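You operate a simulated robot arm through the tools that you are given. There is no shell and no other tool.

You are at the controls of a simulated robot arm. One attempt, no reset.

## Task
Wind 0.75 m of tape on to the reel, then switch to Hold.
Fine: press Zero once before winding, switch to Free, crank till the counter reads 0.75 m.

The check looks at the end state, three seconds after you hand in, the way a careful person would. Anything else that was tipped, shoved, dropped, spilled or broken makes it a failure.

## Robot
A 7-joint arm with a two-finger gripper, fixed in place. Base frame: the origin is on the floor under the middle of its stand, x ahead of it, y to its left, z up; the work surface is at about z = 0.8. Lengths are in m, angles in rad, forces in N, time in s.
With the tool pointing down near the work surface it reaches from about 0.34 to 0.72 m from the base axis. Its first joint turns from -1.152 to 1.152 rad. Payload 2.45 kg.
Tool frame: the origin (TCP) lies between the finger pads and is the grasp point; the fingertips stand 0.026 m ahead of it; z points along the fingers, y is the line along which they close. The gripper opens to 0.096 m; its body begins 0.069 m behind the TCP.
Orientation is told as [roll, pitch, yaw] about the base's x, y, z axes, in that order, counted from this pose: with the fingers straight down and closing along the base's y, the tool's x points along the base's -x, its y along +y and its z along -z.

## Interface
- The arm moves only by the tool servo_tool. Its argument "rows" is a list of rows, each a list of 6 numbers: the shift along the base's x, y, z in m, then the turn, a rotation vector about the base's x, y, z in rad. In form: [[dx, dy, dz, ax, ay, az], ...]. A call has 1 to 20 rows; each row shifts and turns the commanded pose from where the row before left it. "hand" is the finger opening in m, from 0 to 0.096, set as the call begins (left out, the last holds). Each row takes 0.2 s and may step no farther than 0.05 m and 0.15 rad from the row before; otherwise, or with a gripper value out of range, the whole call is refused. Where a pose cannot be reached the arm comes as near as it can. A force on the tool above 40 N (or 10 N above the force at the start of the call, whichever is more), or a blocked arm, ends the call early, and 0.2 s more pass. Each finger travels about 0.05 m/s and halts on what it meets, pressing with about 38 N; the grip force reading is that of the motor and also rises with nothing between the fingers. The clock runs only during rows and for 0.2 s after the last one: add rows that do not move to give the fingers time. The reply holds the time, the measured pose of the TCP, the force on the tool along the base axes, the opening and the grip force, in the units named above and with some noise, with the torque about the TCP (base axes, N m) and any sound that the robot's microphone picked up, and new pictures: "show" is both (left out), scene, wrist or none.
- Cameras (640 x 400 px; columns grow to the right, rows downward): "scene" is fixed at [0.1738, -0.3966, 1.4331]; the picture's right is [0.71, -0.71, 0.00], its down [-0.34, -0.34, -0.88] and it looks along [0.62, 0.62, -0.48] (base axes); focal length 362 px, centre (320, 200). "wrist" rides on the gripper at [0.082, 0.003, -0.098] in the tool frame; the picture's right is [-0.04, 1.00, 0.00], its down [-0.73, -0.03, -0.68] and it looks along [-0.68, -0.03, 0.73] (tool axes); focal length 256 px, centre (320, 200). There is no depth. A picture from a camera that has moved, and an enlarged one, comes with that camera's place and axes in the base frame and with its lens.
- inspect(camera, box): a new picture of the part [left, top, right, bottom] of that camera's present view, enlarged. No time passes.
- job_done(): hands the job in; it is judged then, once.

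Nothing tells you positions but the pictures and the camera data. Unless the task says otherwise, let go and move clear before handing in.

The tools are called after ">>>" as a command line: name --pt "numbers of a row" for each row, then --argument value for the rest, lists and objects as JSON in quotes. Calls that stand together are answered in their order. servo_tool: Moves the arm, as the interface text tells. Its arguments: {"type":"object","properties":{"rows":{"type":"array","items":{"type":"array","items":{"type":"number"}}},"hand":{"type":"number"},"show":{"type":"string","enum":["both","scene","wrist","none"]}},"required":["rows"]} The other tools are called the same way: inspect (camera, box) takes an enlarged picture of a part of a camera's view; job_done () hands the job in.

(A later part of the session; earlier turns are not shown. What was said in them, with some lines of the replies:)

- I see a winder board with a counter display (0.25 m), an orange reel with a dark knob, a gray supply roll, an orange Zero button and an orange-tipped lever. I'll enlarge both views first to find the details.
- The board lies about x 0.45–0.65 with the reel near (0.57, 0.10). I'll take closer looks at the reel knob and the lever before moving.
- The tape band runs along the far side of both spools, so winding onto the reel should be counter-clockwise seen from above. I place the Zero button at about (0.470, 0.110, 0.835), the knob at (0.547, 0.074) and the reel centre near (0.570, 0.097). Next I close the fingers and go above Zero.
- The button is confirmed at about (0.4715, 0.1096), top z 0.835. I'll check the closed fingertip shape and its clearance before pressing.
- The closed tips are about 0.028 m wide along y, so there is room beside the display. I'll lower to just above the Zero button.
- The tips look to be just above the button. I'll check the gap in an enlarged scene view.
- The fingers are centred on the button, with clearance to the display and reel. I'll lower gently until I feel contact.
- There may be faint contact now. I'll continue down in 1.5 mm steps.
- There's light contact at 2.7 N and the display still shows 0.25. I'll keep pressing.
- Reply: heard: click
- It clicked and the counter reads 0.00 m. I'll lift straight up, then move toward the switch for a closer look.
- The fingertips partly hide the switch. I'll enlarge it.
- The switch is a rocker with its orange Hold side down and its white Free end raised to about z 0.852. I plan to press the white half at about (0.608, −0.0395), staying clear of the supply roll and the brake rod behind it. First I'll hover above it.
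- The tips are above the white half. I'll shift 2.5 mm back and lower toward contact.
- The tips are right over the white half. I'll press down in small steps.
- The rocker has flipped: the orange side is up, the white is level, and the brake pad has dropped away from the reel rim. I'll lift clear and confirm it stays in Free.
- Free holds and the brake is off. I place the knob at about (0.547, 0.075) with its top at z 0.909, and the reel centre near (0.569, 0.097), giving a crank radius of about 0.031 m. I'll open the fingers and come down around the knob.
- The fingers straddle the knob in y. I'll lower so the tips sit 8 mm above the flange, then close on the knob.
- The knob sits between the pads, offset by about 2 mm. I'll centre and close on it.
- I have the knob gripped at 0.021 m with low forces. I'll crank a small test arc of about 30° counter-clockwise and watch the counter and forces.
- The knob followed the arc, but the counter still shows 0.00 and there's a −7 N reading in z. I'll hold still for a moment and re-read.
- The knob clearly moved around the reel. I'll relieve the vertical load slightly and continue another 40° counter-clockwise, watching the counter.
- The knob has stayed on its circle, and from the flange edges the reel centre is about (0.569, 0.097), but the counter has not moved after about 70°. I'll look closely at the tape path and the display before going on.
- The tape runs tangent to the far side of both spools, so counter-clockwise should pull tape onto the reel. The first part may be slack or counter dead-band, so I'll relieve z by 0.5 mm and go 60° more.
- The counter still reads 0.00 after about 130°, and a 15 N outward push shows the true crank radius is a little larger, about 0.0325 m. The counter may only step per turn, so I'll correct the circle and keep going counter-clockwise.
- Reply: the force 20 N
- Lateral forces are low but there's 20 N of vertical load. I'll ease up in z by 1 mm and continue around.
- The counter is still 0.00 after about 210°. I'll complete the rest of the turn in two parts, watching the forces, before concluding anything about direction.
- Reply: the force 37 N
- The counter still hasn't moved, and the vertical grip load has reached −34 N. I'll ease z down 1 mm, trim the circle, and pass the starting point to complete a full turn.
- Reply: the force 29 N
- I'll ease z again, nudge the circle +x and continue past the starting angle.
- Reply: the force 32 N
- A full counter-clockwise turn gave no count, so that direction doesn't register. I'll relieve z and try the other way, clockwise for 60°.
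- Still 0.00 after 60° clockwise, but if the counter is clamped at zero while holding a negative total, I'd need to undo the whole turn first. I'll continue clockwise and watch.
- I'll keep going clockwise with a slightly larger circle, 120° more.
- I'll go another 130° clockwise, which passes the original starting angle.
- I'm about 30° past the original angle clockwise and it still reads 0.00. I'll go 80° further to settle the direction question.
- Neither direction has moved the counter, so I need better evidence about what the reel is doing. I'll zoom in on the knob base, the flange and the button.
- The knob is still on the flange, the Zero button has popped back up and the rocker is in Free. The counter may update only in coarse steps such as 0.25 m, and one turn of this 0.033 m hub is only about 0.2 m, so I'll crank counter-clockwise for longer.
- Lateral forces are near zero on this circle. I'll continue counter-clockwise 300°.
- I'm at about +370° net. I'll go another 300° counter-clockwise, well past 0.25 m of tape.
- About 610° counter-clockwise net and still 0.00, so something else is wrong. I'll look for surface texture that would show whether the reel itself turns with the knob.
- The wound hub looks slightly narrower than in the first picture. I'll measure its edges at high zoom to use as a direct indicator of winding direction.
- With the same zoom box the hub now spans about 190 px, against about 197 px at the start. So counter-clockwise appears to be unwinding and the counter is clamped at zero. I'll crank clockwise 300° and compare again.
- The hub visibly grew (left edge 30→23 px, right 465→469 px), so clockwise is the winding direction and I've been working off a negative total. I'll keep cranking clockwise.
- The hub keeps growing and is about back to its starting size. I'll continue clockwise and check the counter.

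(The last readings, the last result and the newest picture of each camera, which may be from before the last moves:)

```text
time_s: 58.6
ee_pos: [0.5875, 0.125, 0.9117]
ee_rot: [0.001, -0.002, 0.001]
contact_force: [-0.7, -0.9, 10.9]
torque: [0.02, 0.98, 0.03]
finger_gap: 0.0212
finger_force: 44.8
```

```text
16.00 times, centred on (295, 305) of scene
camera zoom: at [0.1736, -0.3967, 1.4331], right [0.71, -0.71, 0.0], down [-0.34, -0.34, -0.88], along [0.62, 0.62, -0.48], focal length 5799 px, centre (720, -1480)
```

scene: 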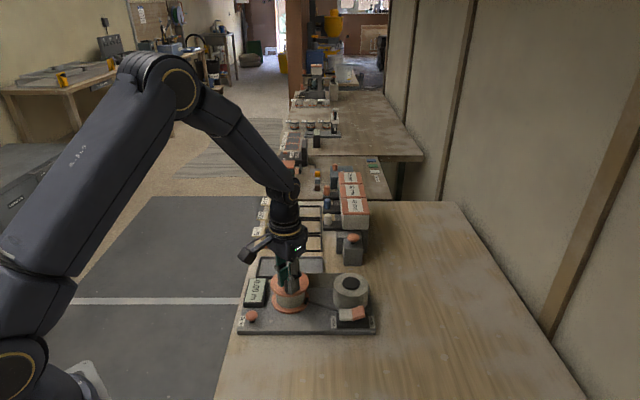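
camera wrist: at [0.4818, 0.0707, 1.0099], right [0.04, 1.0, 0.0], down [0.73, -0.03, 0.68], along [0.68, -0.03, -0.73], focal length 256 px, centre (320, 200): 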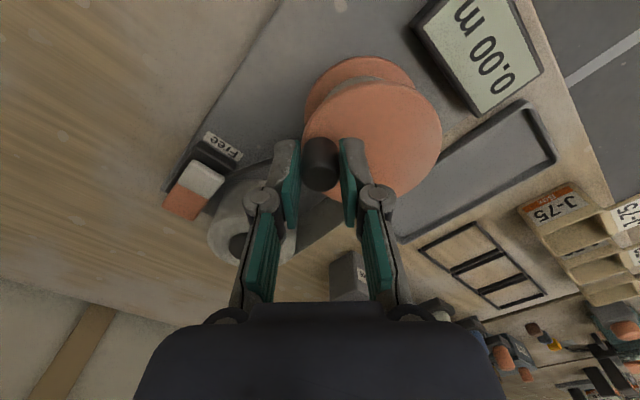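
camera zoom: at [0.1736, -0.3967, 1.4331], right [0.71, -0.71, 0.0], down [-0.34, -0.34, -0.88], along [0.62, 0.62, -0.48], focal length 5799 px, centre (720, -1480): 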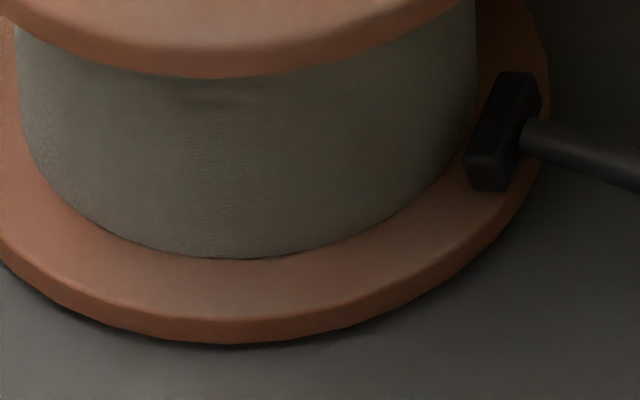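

The hub is now at or above its initial size and I'm about 170° net clockwise, but it still reads 0.00. I'll continue clockwise another 180° to see when it starts counting.

>>> servo_tool --pt "0.00644 -0.00532 0.0002 0 0 0" --pt "0.00485 -0.0068 0 0 0 0" --pt "0.00293 -0.00782 0 0 0 0" --pt "0.0008 -0.00832 0 0 0 0" --pt "-0.00138 -0.00824 0 0 0 0" --pt "-0.00346 -0.0076 0 0 0 0" --pt "-0.00532 -0.00644 0 0 0 0" --pt "-0.0068 -0.00485 0 0 0 0" --pt "-0.00782 -0.00293 0 0 0 0" --pt "-0.00832 -0.0008 0 0 0 0" --pt "-0.00824 0.00138 0 0 0 0" --pt "-0.0076 0.00346 0 0 0 0" --show "none"

>>> inspect --camera "scene" --box '[230, 230, 380, 330]'

>>> inspect --camera "scene" --box '[280, 295, 310, 315]'

```text
time_s: 61.2
ee_pos: [0.5519, 0.0721, 0.9108]
ee_rot: [0.0, 0.001, -0.001]
contact_force: [-1.7, -3.0, 14.0]
torque: [-0.13, -0.63, 0.01]
finger_gap: 0.0212
finger_force: 44.9
```

```text
4.00 times, centred on (305, 280) of scene
camera zoom: at [0.1735, -0.3967, 1.4331], right [0.71, -0.71, 0.0], down [-0.34, -0.34, -0.88], along [0.62, 0.62, -0.48], focal length 1450 px, centre (380, -120)
```

zoom: 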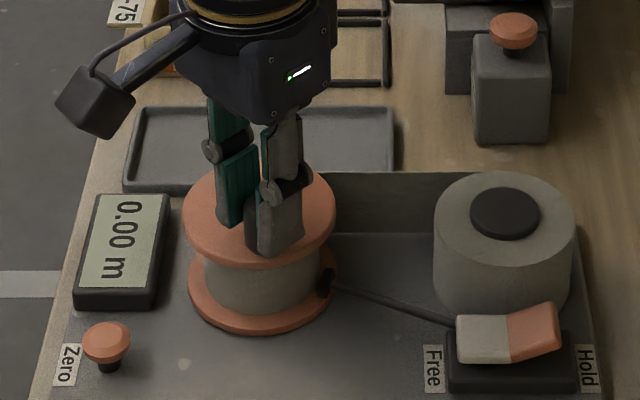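

```text
16.00 times, centred on (295, 305) of scene
camera zoom: at [0.1735, -0.3967, 1.4331], right [0.71, -0.71, 0.0], down [-0.34, -0.34, -0.88], along [0.62, 0.62, -0.48], focal length 5799 px, centre (720, -1480)
```

zoom: 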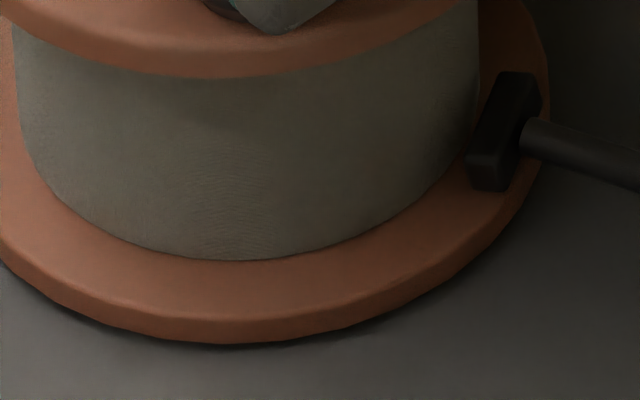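

The hub is still growing clockwise and net winding since Zero is about one turn, roughly 0.2 m by geometry. I'll continue clockwise; if the display steps coarsely it should change soon.

>>> servo_tool --pt "-0.00644 0.00532 0.0003 0 0 0" --pt "-0.00485 0.0068 0 0 0 0" --pt "-0.00293 0.00782 0 0 0 0" --pt "-0.0008 0.00832 0 0 0 0" --pt "0.00138 0.00824 0 0 0 0" --pt "0.00346 0.0076 0 0 0 0" --pt "0.00532 0.00644 0 0 0 0" --pt "0.0068 0.00485 0 0 0 0" --show "none"

>>> inspect --camera "scene" --box '[230, 230, 380, 330]'

```text
time_s: 63.0
ee_pos: [0.5545, 0.1258, 0.9117]
ee_rot: [-0.001, 0.0, 0.0]
contact_force: [0.7, -2.1, 8.4]
torque: [0.12, 0.23, -0.03]
finger_gap: 0.0214
finger_force: 44.9
```

```text
4.00 times, centred on (305, 280) of scene
camera zoom: at [0.1737, -0.3967, 1.4331], right [0.71, -0.71, 0.0], down [-0.34, -0.34, -0.88], along [0.62, 0.62, -0.48], focal length 1450 px, centre (380, -120)
```

zoom: 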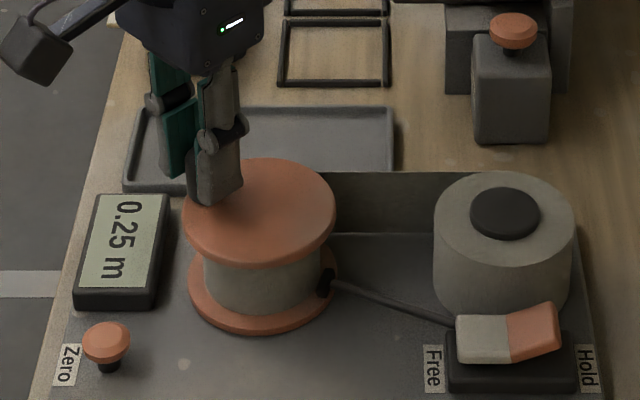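

The counter now shows 0.25 m, so it counts clockwise and steps in 0.25 m increments. By my hub model (r ≈ 0.0327 m plus growth) 0.50 m should come near 850° net and 0.75 m near 1255°; I'm at about 471°. I'll wind 300° more, then use the 0.50 tick to calibrate.

>>> servo_tool --pt "0.00782 0.00293 0 0 0 0" --pt "0.00832 0.0008 0 0 0 0" --pt "0.00824 -0.00138 0 0 0 0" --pt "0.0076 -0.00346 0 0 0 0" --pt "0.00644 -0.00532 0 0 0 0" --pt "0.00485 -0.0068 0 0 0 0" --pt "0.00293 -0.00782 0 0 0 0" --pt "0.0008 -0.00832 0 0 0 0" --pt "-0.00138 -0.00824 0 0 0 0" --pt "-0.00346 -0.0076 0 0 0 0" --pt "-0.00532 -0.00644 0 0 0 0" --pt "-0.0068 -0.00485 0 0 0 0" --pt "-0.00782 -0.00293 0 0 0 0" --pt "-0.00832 -0.0008 0 0 0 0" --pt "-0.00824 0.00138 0 0 0 0" --pt "-0.0076 0.00346 0 0 0 0" --pt "-0.00644 0.00532 0 0 0 0" --pt "-0.00485 0.0068 0 0 0 0" --pt "-0.00293 0.00782 0 0 0 0" --pt "-0.0008 0.00832 0 0 0 0" --show "none"

>>> inspect --camera "scene" --box '[230, 230, 380, 330]'

```text
time_s: 67.2
ee_pos: [0.5366, 0.0998, 0.9111]
ee_rot: [0.0, 0.001, 0.0]
contact_force: [-3.9, 0.5, -2.8]
torque: [0.05, -0.28, -0.01]
finger_gap: 0.021
finger_force: 45.1
```

```text
4.00 times, centred on (305, 280) of scene
camera zoom: at [0.1738, -0.3966, 1.4331], right [0.71, -0.71, 0.0], down [-0.34, -0.34, -0.88], along [0.62, 0.62, -0.48], focal length 1450 px, centre (380, -120)
```

zoom: 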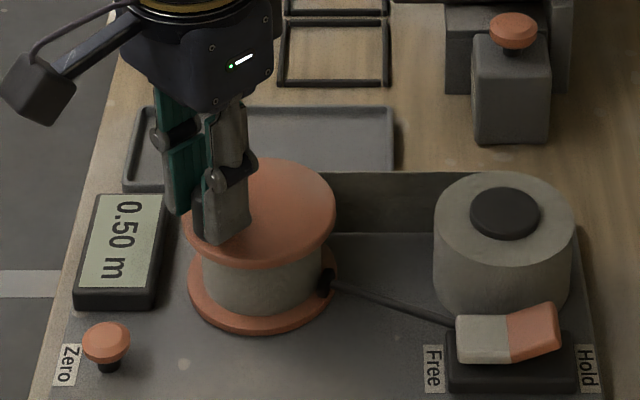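

It already reads 0.50 m at about 771° net, so the effective rate is close to 0.25 m per turn, with 0.75 m expected between roughly 1053° and 1158°. I'll go 240° more to about 1011° and then creep.

>>> servo_tool --pt "0.00138 0.00824 0 0 0 0" --pt "0.00346 0.0076 0 0 0 0" --pt "0.00532 0.00644 0 0 0 0" --pt "0.0068 0.00485 0 0 0 0" --pt "0.00782 0.00293 0 0 0 0" --pt "0.00832 0.0008 0 0 0 0" --pt "0.00824 -0.00138 0 0 0 0" --pt "0.0076 -0.00346 0 0 0 0" --pt "0.00644 -0.00532 0 0 0 0" --pt "0.00485 -0.0068 0 0 0 0" --pt "0.00293 -0.00782 0 0 0 0" --pt "0.0008 -0.00832 0 0 0 0" --pt "-0.00138 -0.00824 0 0 0 0" --pt "-0.00346 -0.0076 0 0 0 0" --pt "-0.00532 -0.00644 0 0 0 0" --pt "-0.0068 -0.00485 0 0 0 0" --show "none"

>>> inspect --camera "scene" --box '[230, 230, 380, 330]'

>>> inspect --camera "scene" --box '[280, 295, 310, 315]'

```text
time_s: 70.6
ee_pos: [0.5853, 0.071, 0.9119]
ee_rot: [-0.001, -0.001, -0.001]
contact_force: [-1.2, 0.0, -2.9]
torque: [-0.01, -0.76, -0.01]
finger_gap: 0.0213
finger_force: 45.3
```

```text
4.00 times, centred on (305, 280) of scene
camera zoom: at [0.1739, -0.3966, 1.4331], right [0.71, -0.71, 0.0], down [-0.34, -0.34, -0.88], along [0.62, 0.62, -0.48], focal length 1450 px, centre (380, -120)
```

zoom: 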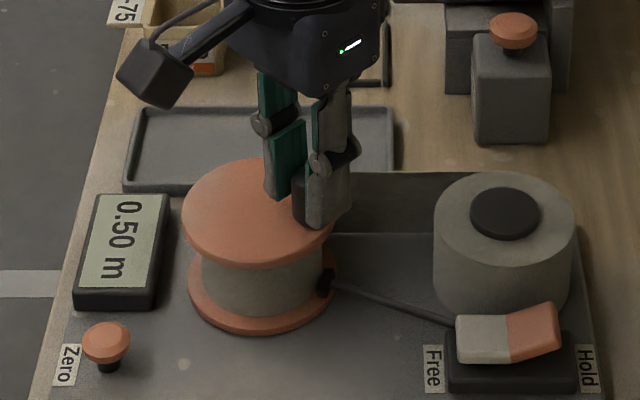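

```text
16.00 times, centred on (295, 305) of scene
camera zoom: at [0.1739, -0.3966, 1.4331], right [0.71, -0.71, 0.0], down [-0.34, -0.34, -0.88], along [0.62, 0.62, -0.48], focal length 5799 px, centre (720, -1480)
```

zoom: 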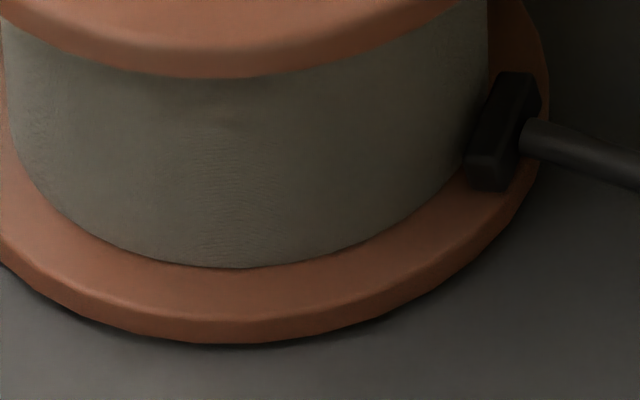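

It still reads 0.50 at about 1011°. I'll take two more 15° steps and look.

>>> servo_tool --pt "-0.00782 -0.00293 0 0 0 0" --pt "-0.00832 -0.0008 0 0 0 0" --show "none"

>>> inspect --camera "scene" --box '[230, 260, 310, 330]'

```text
time_s: 71.2
ee_pos: [0.5681, 0.0679, 0.9109]
ee_rot: [0.0, 0.001, 0.001]
contact_force: [-0.1, -3.1, -5.7]
torque: [-0.08, -0.98, -0.01]
finger_gap: 0.0212
finger_force: 44.6
```

```text
5.71 times, centred on (270, 295) of scene
camera zoom: at [0.1739, -0.3967, 1.4331], right [0.71, -0.71, 0.0], down [-0.34, -0.34, -0.88], along [0.62, 0.62, -0.48], focal length 2071 px, centre (606, -343)
```

zoom: 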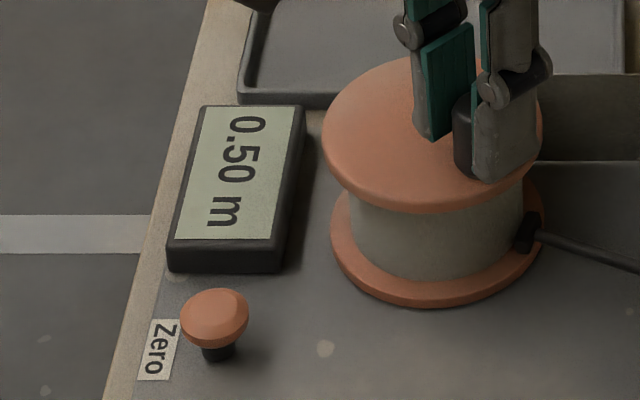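

It's at about 1041° net and still 0.50. Now I'll creep in 5° steps, checking the display each time.

>>> servo_tool --pt "-0.00278 0.00022 0 0 0 0" --pt "-0.00275 0.00046 0 0 0 0" --show "none"

>>> inspect --camera "scene" --box '[230, 260, 310, 330]'

```text
time_s: 71.8
ee_pos: [0.5623, 0.0674, 0.9106]
ee_rot: [0.0, 0.001, 0.0]
contact_force: [-1.7, -5.6, -4.3]
torque: [-0.08, -0.37, -0.03]
finger_gap: 0.0213
finger_force: 45.0
```

```text
5.71 times, centred on (270, 295) of scene
camera zoom: at [0.1739, -0.3968, 1.4331], right [0.71, -0.71, 0.0], down [-0.34, -0.34, -0.88], along [0.62, 0.62, -0.48], focal length 2071 px, centre (606, -343)
```

zoom: 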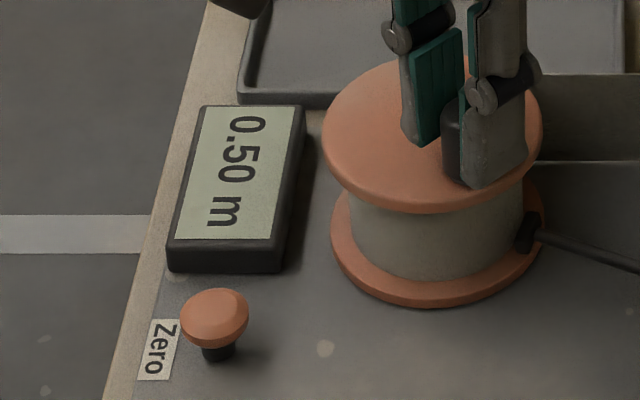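

Still 0.50 at about 1051°. I'll continue in 5° steps.

>>> servo_tool --pt "-0.00271 0.0007 0 0 0 0" --show "none"

>>> inspect --camera "scene" --box '[230, 260, 310, 330]'

```text
time_s: 72.2
ee_pos: [0.5594, 0.0682, 0.9115]
ee_rot: [0.0, 0.002, -0.001]
contact_force: [-2.4, -6.2, -3.1]
torque: [-0.2, 0.19, -0.02]
finger_gap: 0.0212
finger_force: 44.8
```

```text
5.71 times, centred on (270, 295) of scene
camera zoom: at [0.1738, -0.3968, 1.4331], right [0.71, -0.71, 0.0], down [-0.34, -0.34, -0.88], along [0.62, 0.62, -0.48], focal length 2071 px, centre (606, -343)
```

zoom: 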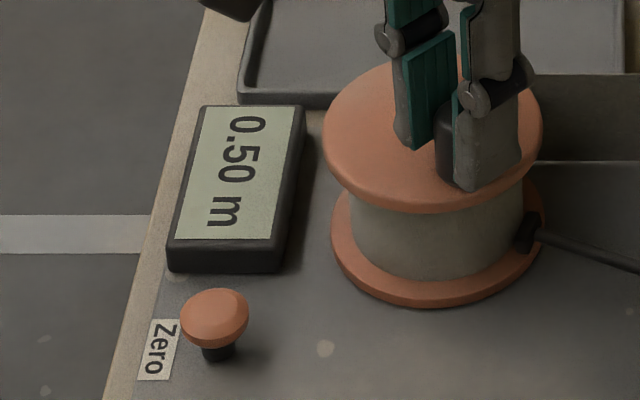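

>>> servo_tool --pt "-0.00263 0.00093 0 0 0 0" --show "none"

>>> inspect --camera "scene" --box '[230, 260, 310, 330]'

```text
time_s: 72.6
ee_pos: [0.5576, 0.0694, 0.9097]
ee_rot: [0.0, 0.002, 0.0]
contact_force: [-1.6, -6.0, -4.4]
torque: [-0.14, 0.21, -0.01]
finger_gap: 0.0214
finger_force: 45.2
```

```text
5.71 times, centred on (270, 295) of scene
camera zoom: at [0.1739, -0.3968, 1.4331], right [0.71, -0.71, 0.0], down [-0.34, -0.34, -0.88], along [0.62, 0.62, -0.48], focal length 2071 px, centre (606, -343)
```

zoom: 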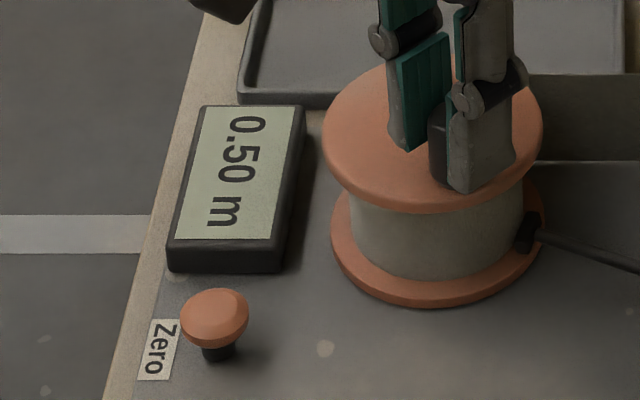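

It reads 0.50 at about 1061° net, and forces are steady. I'll keep creeping.

>>> servo_tool --pt "-0.00254 0.00116 0 0 0 0" --show "none"

>>> inspect --camera "scene" --box '[230, 260, 310, 330]'

```text
time_s: 73.0
ee_pos: [0.5555, 0.0707, 0.9117]
ee_rot: [0.0, 0.002, 0.0]
contact_force: [-2.3, -5.0, -3.6]
torque: [-0.09, 0.65, -0.01]
finger_gap: 0.0213
finger_force: 44.8
```

```text
5.71 times, centred on (270, 295) of scene
camera zoom: at [0.1738, -0.3967, 1.4331], right [0.71, -0.71, 0.0], down [-0.34, -0.34, -0.88], along [0.62, 0.62, -0.48], focal length 2071 px, centre (606, -343)
```

zoom: 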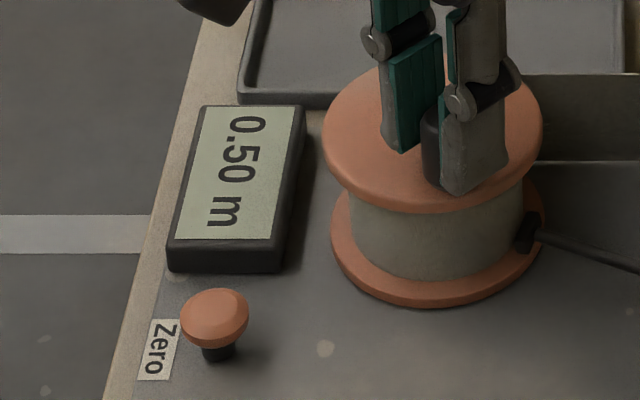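

>>> servo_tool --pt "-0.00243 0.00137 0 0 0 0" --show "none"

>>> inspect --camera "scene" --box '[230, 260, 310, 330]'

```text
time_s: 73.4
ee_pos: [0.5529, 0.0722, 0.9107]
ee_rot: [0.001, 0.001, -0.001]
contact_force: [-3.2, -5.0, -4.4]
torque: [-0.09, 0.28, 0.01]
finger_gap: 0.021
finger_force: 45.4
```

```text
5.71 times, centred on (270, 295) of scene
camera zoom: at [0.1738, -0.3968, 1.4331], right [0.71, -0.71, 0.0], down [-0.34, -0.34, -0.88], along [0.62, 0.62, -0.48], focal length 2071 px, centre (606, -343)
```

zoom: 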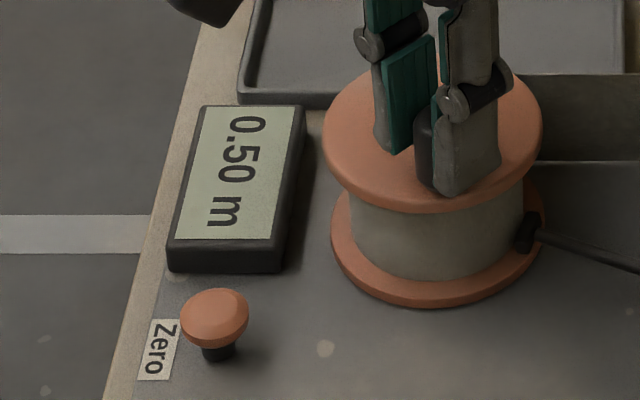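

I'm at about 1071°, approaching the expected three-turn point near 1080°. Another step.

>>> servo_tool --pt "-0.0023 0.00158 0 0 0 0" --show "none"

>>> inspect --camera "scene" --box '[230, 260, 310, 330]'

```text
time_s: 73.8
ee_pos: [0.5498, 0.0744, 0.9115]
ee_rot: [0.0, 0.0, -0.001]
contact_force: [-5.0, -7.7, -1.0]
torque: [-0.15, 0.22, -0.01]
finger_gap: 0.0211
finger_force: 44.7
```

```text
5.71 times, centred on (270, 295) of scene
camera zoom: at [0.1737, -0.3968, 1.4331], right [0.71, -0.71, 0.0], down [-0.34, -0.34, -0.88], along [0.62, 0.62, -0.48], focal length 2071 px, centre (606, -343)
```

zoom: 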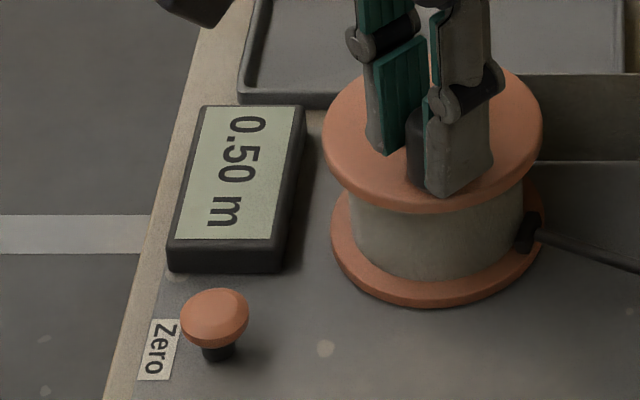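

>>> servo_tool --pt "-0.00215 0.00178 0 0 0 0" --show "none"

>>> inspect --camera "scene" --box '[230, 260, 310, 330]'

```text
time_s: 74.2
ee_pos: [0.5493, 0.0757, 0.9108]
ee_rot: [0.0, 0.003, -0.001]
contact_force: [-6.1, -8.2, -7.0]
torque: [-0.18, -0.41, -0.03]
finger_gap: 0.0214
finger_force: 45.1
```

```text
5.71 times, centred on (270, 295) of scene
camera zoom: at [0.1738, -0.3968, 1.4331], right [0.71, -0.71, 0.0], down [-0.34, -0.34, -0.88], along [0.62, 0.62, -0.48], focal length 2071 px, centre (606, -343)
```

zoom: 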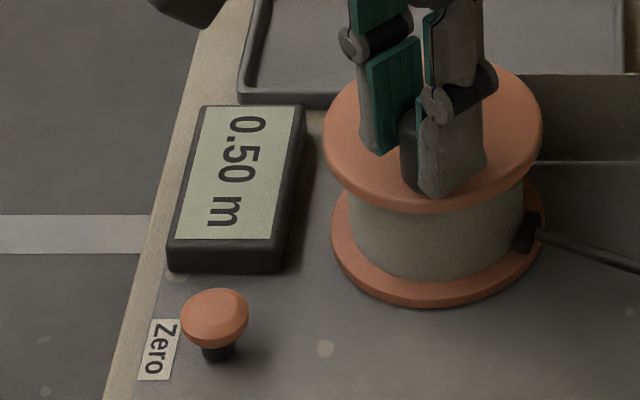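

It still reads 0.50 at about 1081°. Continuing.

>>> servo_tool --pt "-0.00199 0.00196 0 0 0 0" --show "none"

>>> inspect --camera "scene" --box '[230, 260, 310, 330]'

```text
time_s: 74.6
ee_pos: [0.5457, 0.0778, 0.9113]
ee_rot: [0.0, 0.001, 0.0]
contact_force: [-6.6, -6.0, -12.6]
torque: [-0.16, -0.8, -0.01]
finger_gap: 0.0212
finger_force: 44.7
```

```text
5.71 times, centred on (270, 295) of scene
camera zoom: at [0.1739, -0.3968, 1.4331], right [0.71, -0.71, 0.0], down [-0.34, -0.34, -0.88], along [0.62, 0.62, -0.48], focal length 2071 px, centre (606, -343)
```

zoom: 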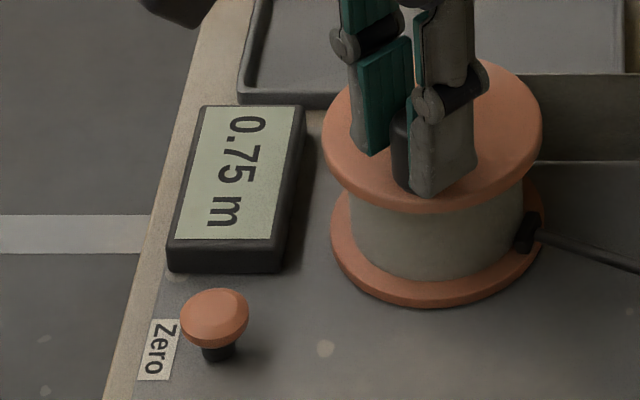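

The counter reads 0.75 m, having ticked within the last 5°, so wound length is about 0.750–0.754 m. I'll add about 4° of margin (under 3 mm of tape) and relieve the grip loads so the knob won't shift on release.

>>> servo_tool --pt "-0.00197 0.00128 -0.0004 0 0 0" --pt "0 0 0 0 0 0" --pt "0 0 0 0 0 0" --show "none"

>>> inspect --camera "scene" --box '[230, 240, 380, 340]'

```text
time_s: 75.4
ee_pos: [0.545, 0.0785, 0.9123]
ee_rot: [0.0, 0.001, 0.0]
contact_force: [-1.6, -1.3, -3.7]
torque: [0.05, 1.36, -0.01]
finger_gap: 0.0213
finger_force: 45.2
```

```text
4.00 times, centred on (305, 290) of scene
camera zoom: at [0.1739, -0.3967, 1.4331], right [0.71, -0.71, 0.0], down [-0.34, -0.34, -0.88], along [0.62, 0.62, -0.48], focal length 1450 px, centre (380, -160)
```

zoom: 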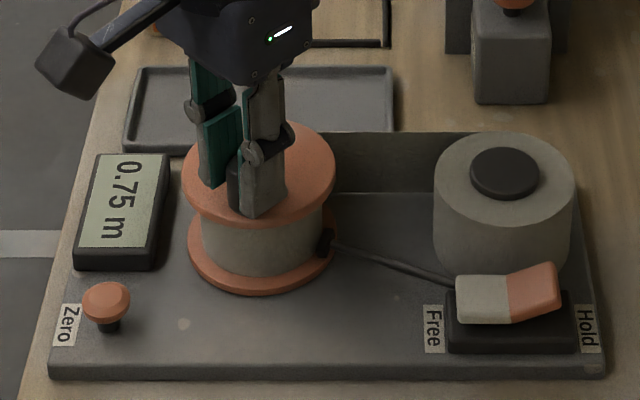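

Loads are near zero and the counter reads 0.75 m. I'll open the fingers without moving the arm.

>>> servo_tool --pt "0 0 0 0 0 0" --pt "0 0 0 0 0 0" --pt "0 0 0 0 0 0" --pt "0 0 0 0 0 0" --hand 0.05 --show "wrist"

>>> inspect --camera "scene" --box '[230, 240, 380, 340]'

```text
time_s: 76.4
ee_pos: [0.5458, 0.0785, 0.9098]
ee_rot: [0.0, 0.0, 0.0]
contact_force: [0.8, -0.6, -1.1]
torque: [0.02, -0.01, -0.05]
finger_gap: 0.0501
finger_force: 0.2
camera wrist: at [0.4629, 0.0817, 1.0096], right [0.04, 1.0, 0.0], down [0.73, -0.03, 0.68], along [0.68, -0.03, -0.73], focal length 256 px, centre (320, 200)
```

wrist: 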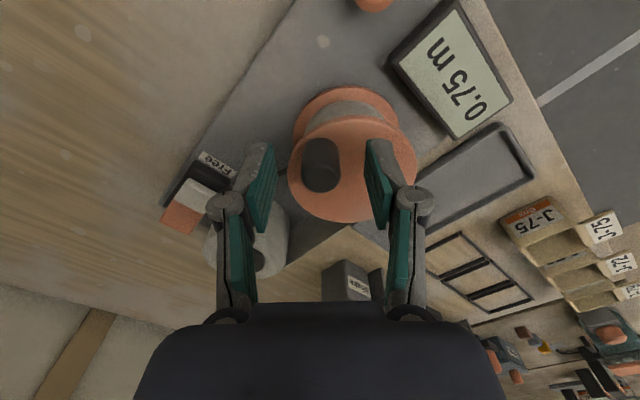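

```text
4.00 times, centred on (305, 290) of scene
camera zoom: at [0.1738, -0.3966, 1.4331], right [0.71, -0.71, 0.0], down [-0.34, -0.34, -0.88], along [0.62, 0.62, -0.48], focal length 1450 px, centre (380, -160)
```

zoom: 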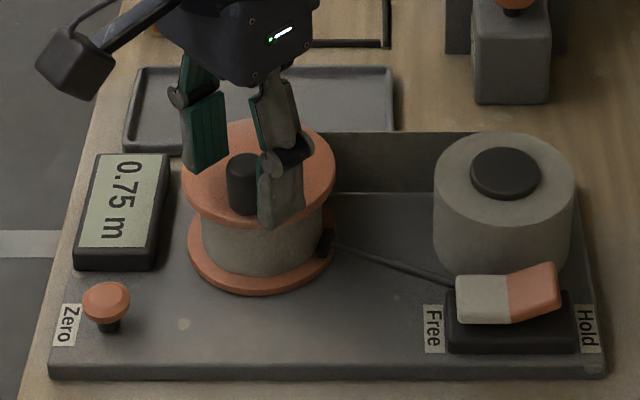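

The knob stayed put and the counter holds 0.75 m. I'll raise straight up clear of the knob, close the fingers and look at the switch.

>>> servo_tool --pt "0 0 0.015 0 0 0" --pt "0 0 0.025 0 0 0" --pt "0 0 0.03 0 0 0" --pt "0 0 0.03 0 0 0" --pt "0 0 0 0 0 0" --show "wrist"

>>> inspect --camera "scene" --box '[230, 240, 380, 340]'

>>> inspect --camera "wrist" --box '[150, 120, 310, 260]'

```text
time_s: 77.6
ee_pos: [0.5441, 0.08, 1.0125]
ee_rot: [-0.001, 0.0, 0.001]
contact_force: [0.0, -0.3, 0.9]
torque: [-0.04, 0.0, 0.0]
finger_gap: 0.0502
finger_force: 0.0
camera wrist: at [0.4616, 0.0832, 1.11], right [0.04, 1.0, 0.0], down [0.73, -0.03, 0.68], along [0.68, -0.03, -0.73], focal length 256 px, centre (320, 200)
```

wrist: 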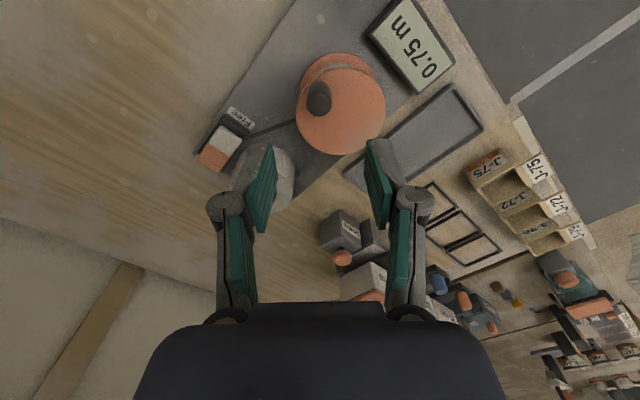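

```text
4.00 times, centred on (305, 290) of scene
camera zoom: at [0.1738, -0.3966, 1.4331], right [0.71, -0.71, 0.0], down [-0.34, -0.34, -0.88], along [0.62, 0.62, -0.48], focal length 1450 px, centre (380, -160)
```

zoom: 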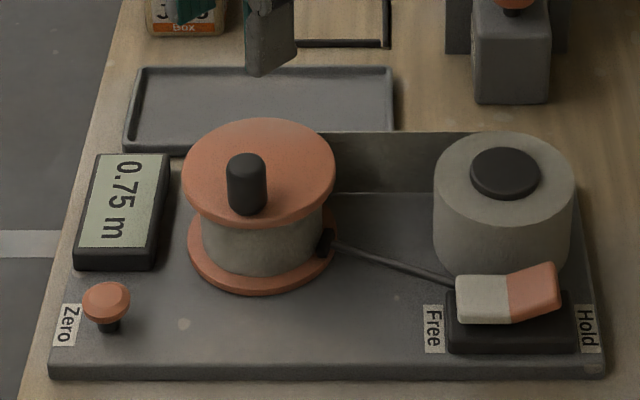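

```text
2.86 times, centred on (230, 190) of wrist
camera zoom: at [0.4616, 0.0832, 1.11], right [0.04, 1.0, 0.0], down [0.73, -0.03, 0.68], along [0.68, -0.03, -0.73], focal length 731 px, centre (577, 229)
```

zoom: 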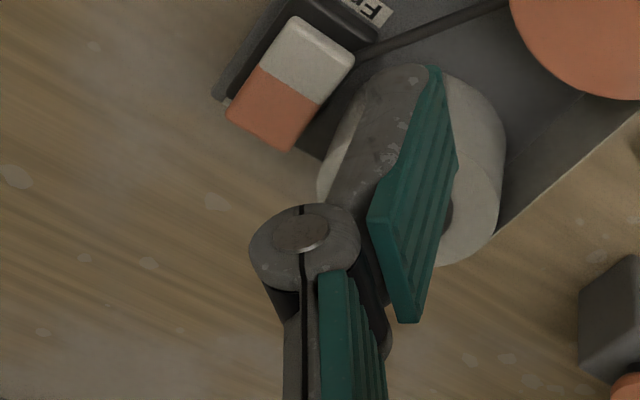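

The knob stays in place and the display still reads 0.75 m. I put the raised orange Hold end at about (0.639, −0.062), so I'll press at about (0.636, −0.061). Moving above it with the fingers closing.

>>> servo_tool --pt "0 0 0 0 0 0" --pt "0 0 0 0 0 0" --pt "0.0227 -0.0351 0 0 0 0" --pt "0.0227 -0.0351 0 0 0 0" --pt "0.0227 -0.0351 0 0 0 0" --pt "0.0228 -0.035 0 0 0 0" --pt "0 0 -0.035 0 0 0" --pt "0 0 -0.035 0 0 0" --pt "0 0 -0.03 0 0 0" --pt "0 0 0 0 0 0" --hand 0.0

>>> inspect --camera "scene" --box '[300, 240, 400, 335]'

>>> inspect --camera "wrist" --box '[240, 60, 440, 200]'

```text
time_s: 79.8
ee_pos: [0.6363, -0.0626, 0.9121]
ee_rot: [-0.002, 0.0, 0.001]
contact_force: [0.6, -0.6, 0.5]
torque: [-0.02, 0.02, 0.04]
finger_gap: 0.0
finger_force: 28.5
camera wrist: at [0.5548, -0.0592, 1.0108], right [0.04, 1.0, 0.0], down [0.73, -0.03, 0.68], along [0.68, -0.03, -0.73], focal length 256 px, centre (320, 200)
```

scene: 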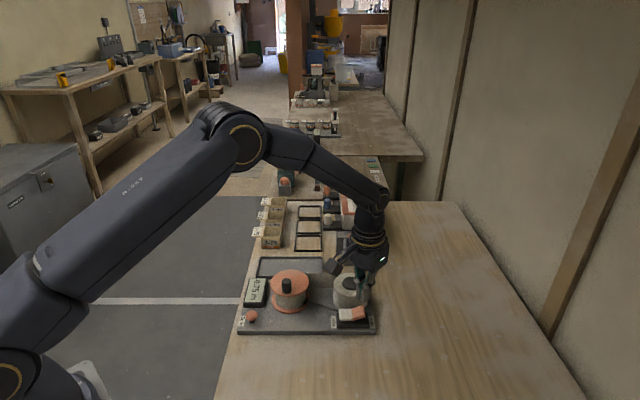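
wrist: 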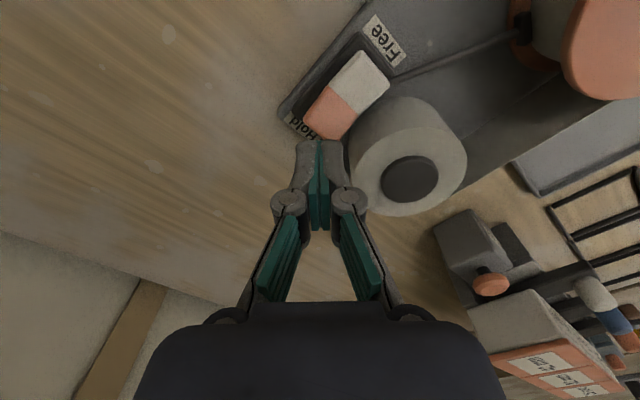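

```text
4.21 times, centred on (350, 288) of scene
camera zoom: at [0.1738, -0.3966, 1.4331], right [0.71, -0.71, 0.0], down [-0.34, -0.34, -0.88], along [0.62, 0.62, -0.48], focal length 1526 px, centre (194, -168)
```

zoom: 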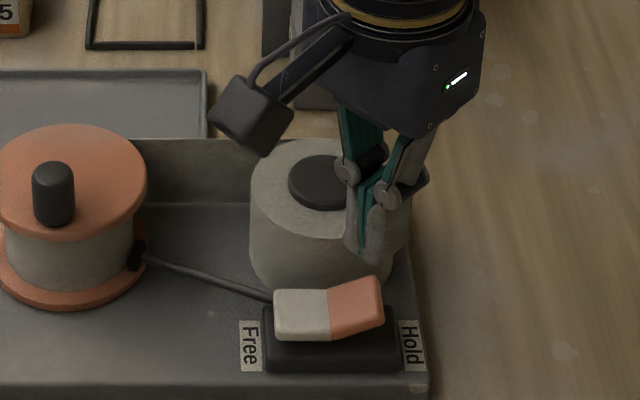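

```text
2.86 times, centred on (340, 130) of wrist
camera zoom: at [0.5548, -0.0592, 1.0108], right [0.04, 1.0, 0.0], down [0.73, -0.03, 0.68], along [0.68, -0.03, -0.73], focal length 731 px, centre (263, 400)
```

zoom: 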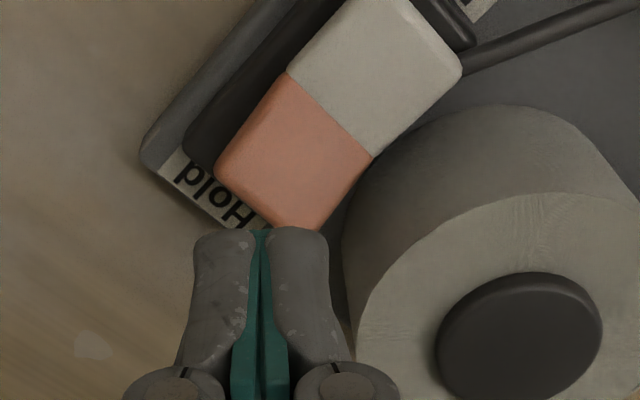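

From here I can see the orange half fully: its Hold end is at (0.638, −0.062) and its centre at (0.628, −0.055). I'll shift slightly inboard to about (0.634, −0.059) and lower to just above contact.

>>> servo_tool --pt "-0.0023 0.0036 -0.01 0 0 0" --pt "0 0 -0.01 0 0 0" --pt "0 0 -0.01 0 0 0" --pt "0 0 0 0 0 0" --show "none"

>>> inspect --camera "scene" --box '[300, 240, 400, 335]'

>>> inspect --camera "wrist" --box '[240, 60, 440, 200]'

```text
time_s: 80.8
ee_pos: [0.6347, -0.0595, 0.8819]
ee_rot: [0.001, 0.001, -0.001]
contact_force: [0.1, 0.3, -0.2]
torque: [-0.01, 0.01, 0.02]
finger_gap: 0.0001
finger_force: 29.1
```

```text
4.21 times, centred on (350, 288) of scene
camera zoom: at [0.1738, -0.3966, 1.4331], right [0.71, -0.71, 0.0], down [-0.34, -0.34, -0.88], along [0.62, 0.62, -0.48], focal length 1526 px, centre (194, -168)
```

zoom: 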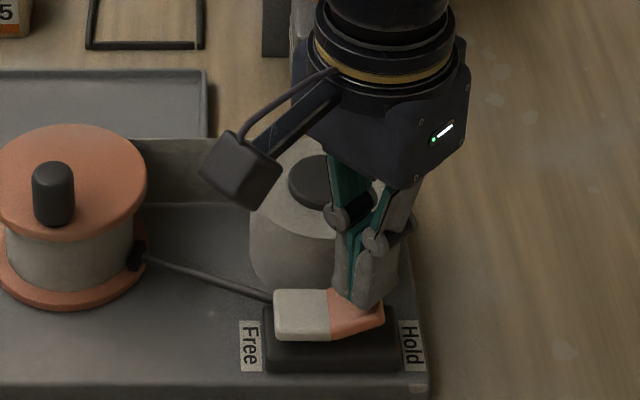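

```text
2.86 times, centred on (340, 130) of wrist
camera zoom: at [0.5525, -0.056, 0.9804], right [0.04, 1.0, 0.0], down [0.73, -0.03, 0.68], along [0.68, -0.03, -0.73], focal length 731 px, centre (263, 400)
```

zoom: 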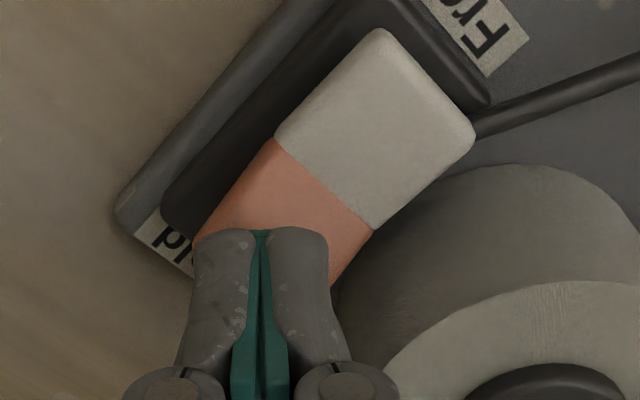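

The tips are over the orange half with clearance to the supply roll. I'll press down in 2 mm steps.

>>> servo_tool --pt "0 0 -0.002 0 0 0" --pt "0 0 -0.002 0 0 0" --pt "0 0 -0.002 0 0 0" --pt "0 0 -0.002 0 0 0" --pt "0 0 -0.002 0 0 0" --show "none"

>>> inspect --camera "scene" --box '[230, 240, 390, 340]'

```text
time_s: 82.0
ee_pos: [0.6334, -0.0579, 0.8718]
ee_rot: [0.0, 0.001, -0.002]
contact_force: [0.6, 0.1, -0.2]
torque: [-0.01, 0.02, -0.03]
finger_gap: 0.0
finger_force: 28.6
```

```text
4.00 times, centred on (310, 290) of scene
camera zoom: at [0.1738, -0.3966, 1.4331], right [0.71, -0.71, 0.0], down [-0.34, -0.34, -0.88], along [0.62, 0.62, -0.48], focal length 1450 px, centre (360, -160)
```

zoom: 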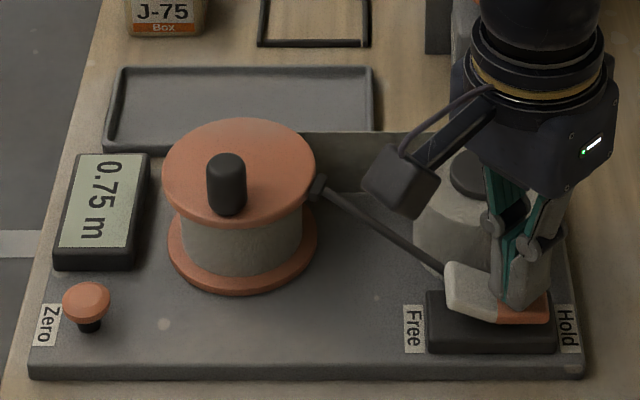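

The rocker flipped to Hold: the white end is up, the brake pad is back against the flange rim, and the counter reads 0.75 m. I'll lift straight up and move clear.

>>> servo_tool --pt "0 0 0.015 0 0 0" --pt "0 0 0.03 0 0 0" --pt "0 0 0.04 0 0 0" --pt "0 0 0.045 0 0 0" --pt "0 0 0.045 0 0 0" --pt "-0.04 0 0.02 0 0 0" --pt "-0.045 -0.01 0.01 0 0 0" --pt "-0.045 -0.01 0 0 0 0" --pt "0 0 0 0 0 0" --pt "0 0 0 0 0 0"

>>> inspect --camera "scene" --box '[220, 240, 400, 350]'

>>> inspect --camera "wrist" --box '[200, 0, 560, 240]'

```text
time_s: 84.2
ee_pos: [0.5033, -0.0789, 1.078]
ee_rot: [0.0, -0.001, -0.002]
contact_force: [-0.2, -0.5, 0.1]
torque: [0.0, -0.03, 0.0]
finger_gap: 0.0
finger_force: 28.3
camera wrist: at [0.4216, -0.0756, 1.1761], right [0.04, 1.0, 0.0], down [0.73, -0.03, 0.68], along [0.68, -0.03, -0.73], focal length 256 px, centre (320, 200)
```

scene: 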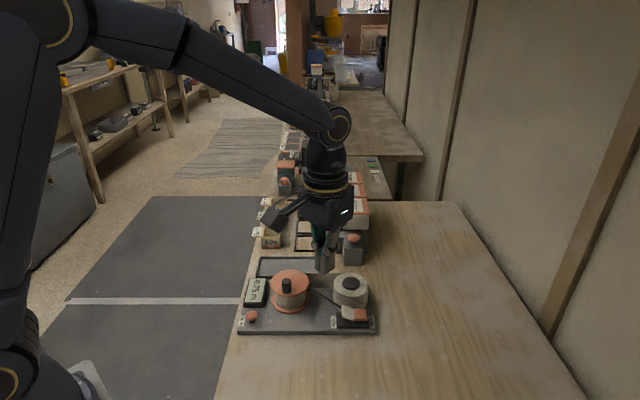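
wrist: 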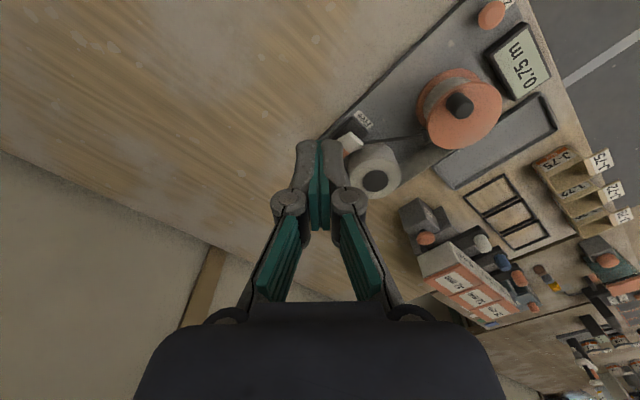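

```text
3.56 times, centred on (310, 295) of scene
camera zoom: at [0.1738, -0.3966, 1.4331], right [0.71, -0.71, 0.0], down [-0.34, -0.34, -0.88], along [0.62, 0.62, -0.48], focal length 1289 px, centre (356, -138)
```

zoom: 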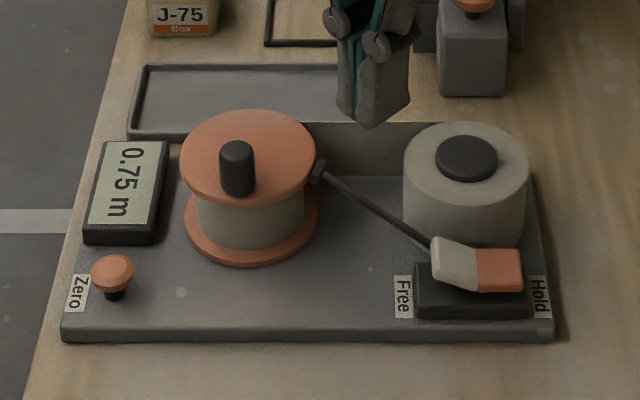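

```text
1.67 times, centred on (380, 120) of wrist
camera zoom: at [0.4216, -0.0756, 1.1761], right [0.04, 1.0, 0.0], down [0.73, -0.03, 0.68], along [0.68, -0.03, -0.73], focal length 427 px, centre (220, 333)
```

zoom: 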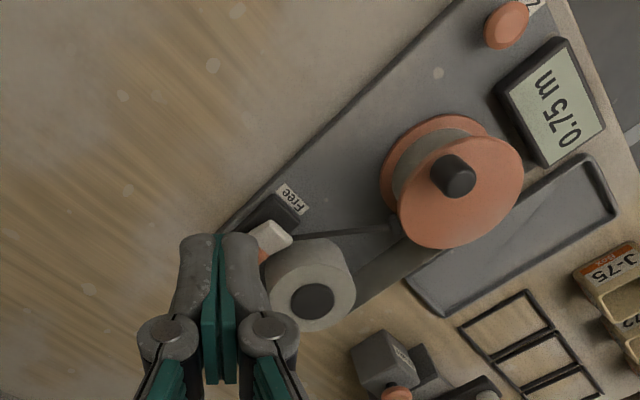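

The end state looks right: the counter reads 0.75 m, the rocker is in Hold with the brake pad on the reel rim, nothing else has moved, and the arm is clear. I'm handing in.

>>> job_done

```text
The job is handed in.
```

I wound the tape until the counter read 0.75 m, switched to Hold, and handed the job in with the arm clear. I don't have the check's verdict.

- **Counter:** It steps in 0.25 m increments. I crept up to the 0.75 tick in 5° steps, then added about 4° so it wouldn't drop back when I let go. By my estimate the length wound is about 0.753–0.756 m.
- **Wrong direction first:** I took counter-clockwise to be the winding direction from the tape path, but clockwise winds. I lost several turns back and forth before the hub size showed this. The counter tracks net rotation, so the extra turns did not affect the final reading.
- **Zero and switch:** I pressed Zero once, before winding, and heard one click. After I released the switch at the end, it stayed in Hold with the brake pad against the reel rim.
- **Surroundings:** Nothing else appeared to have moved in the last pictures.
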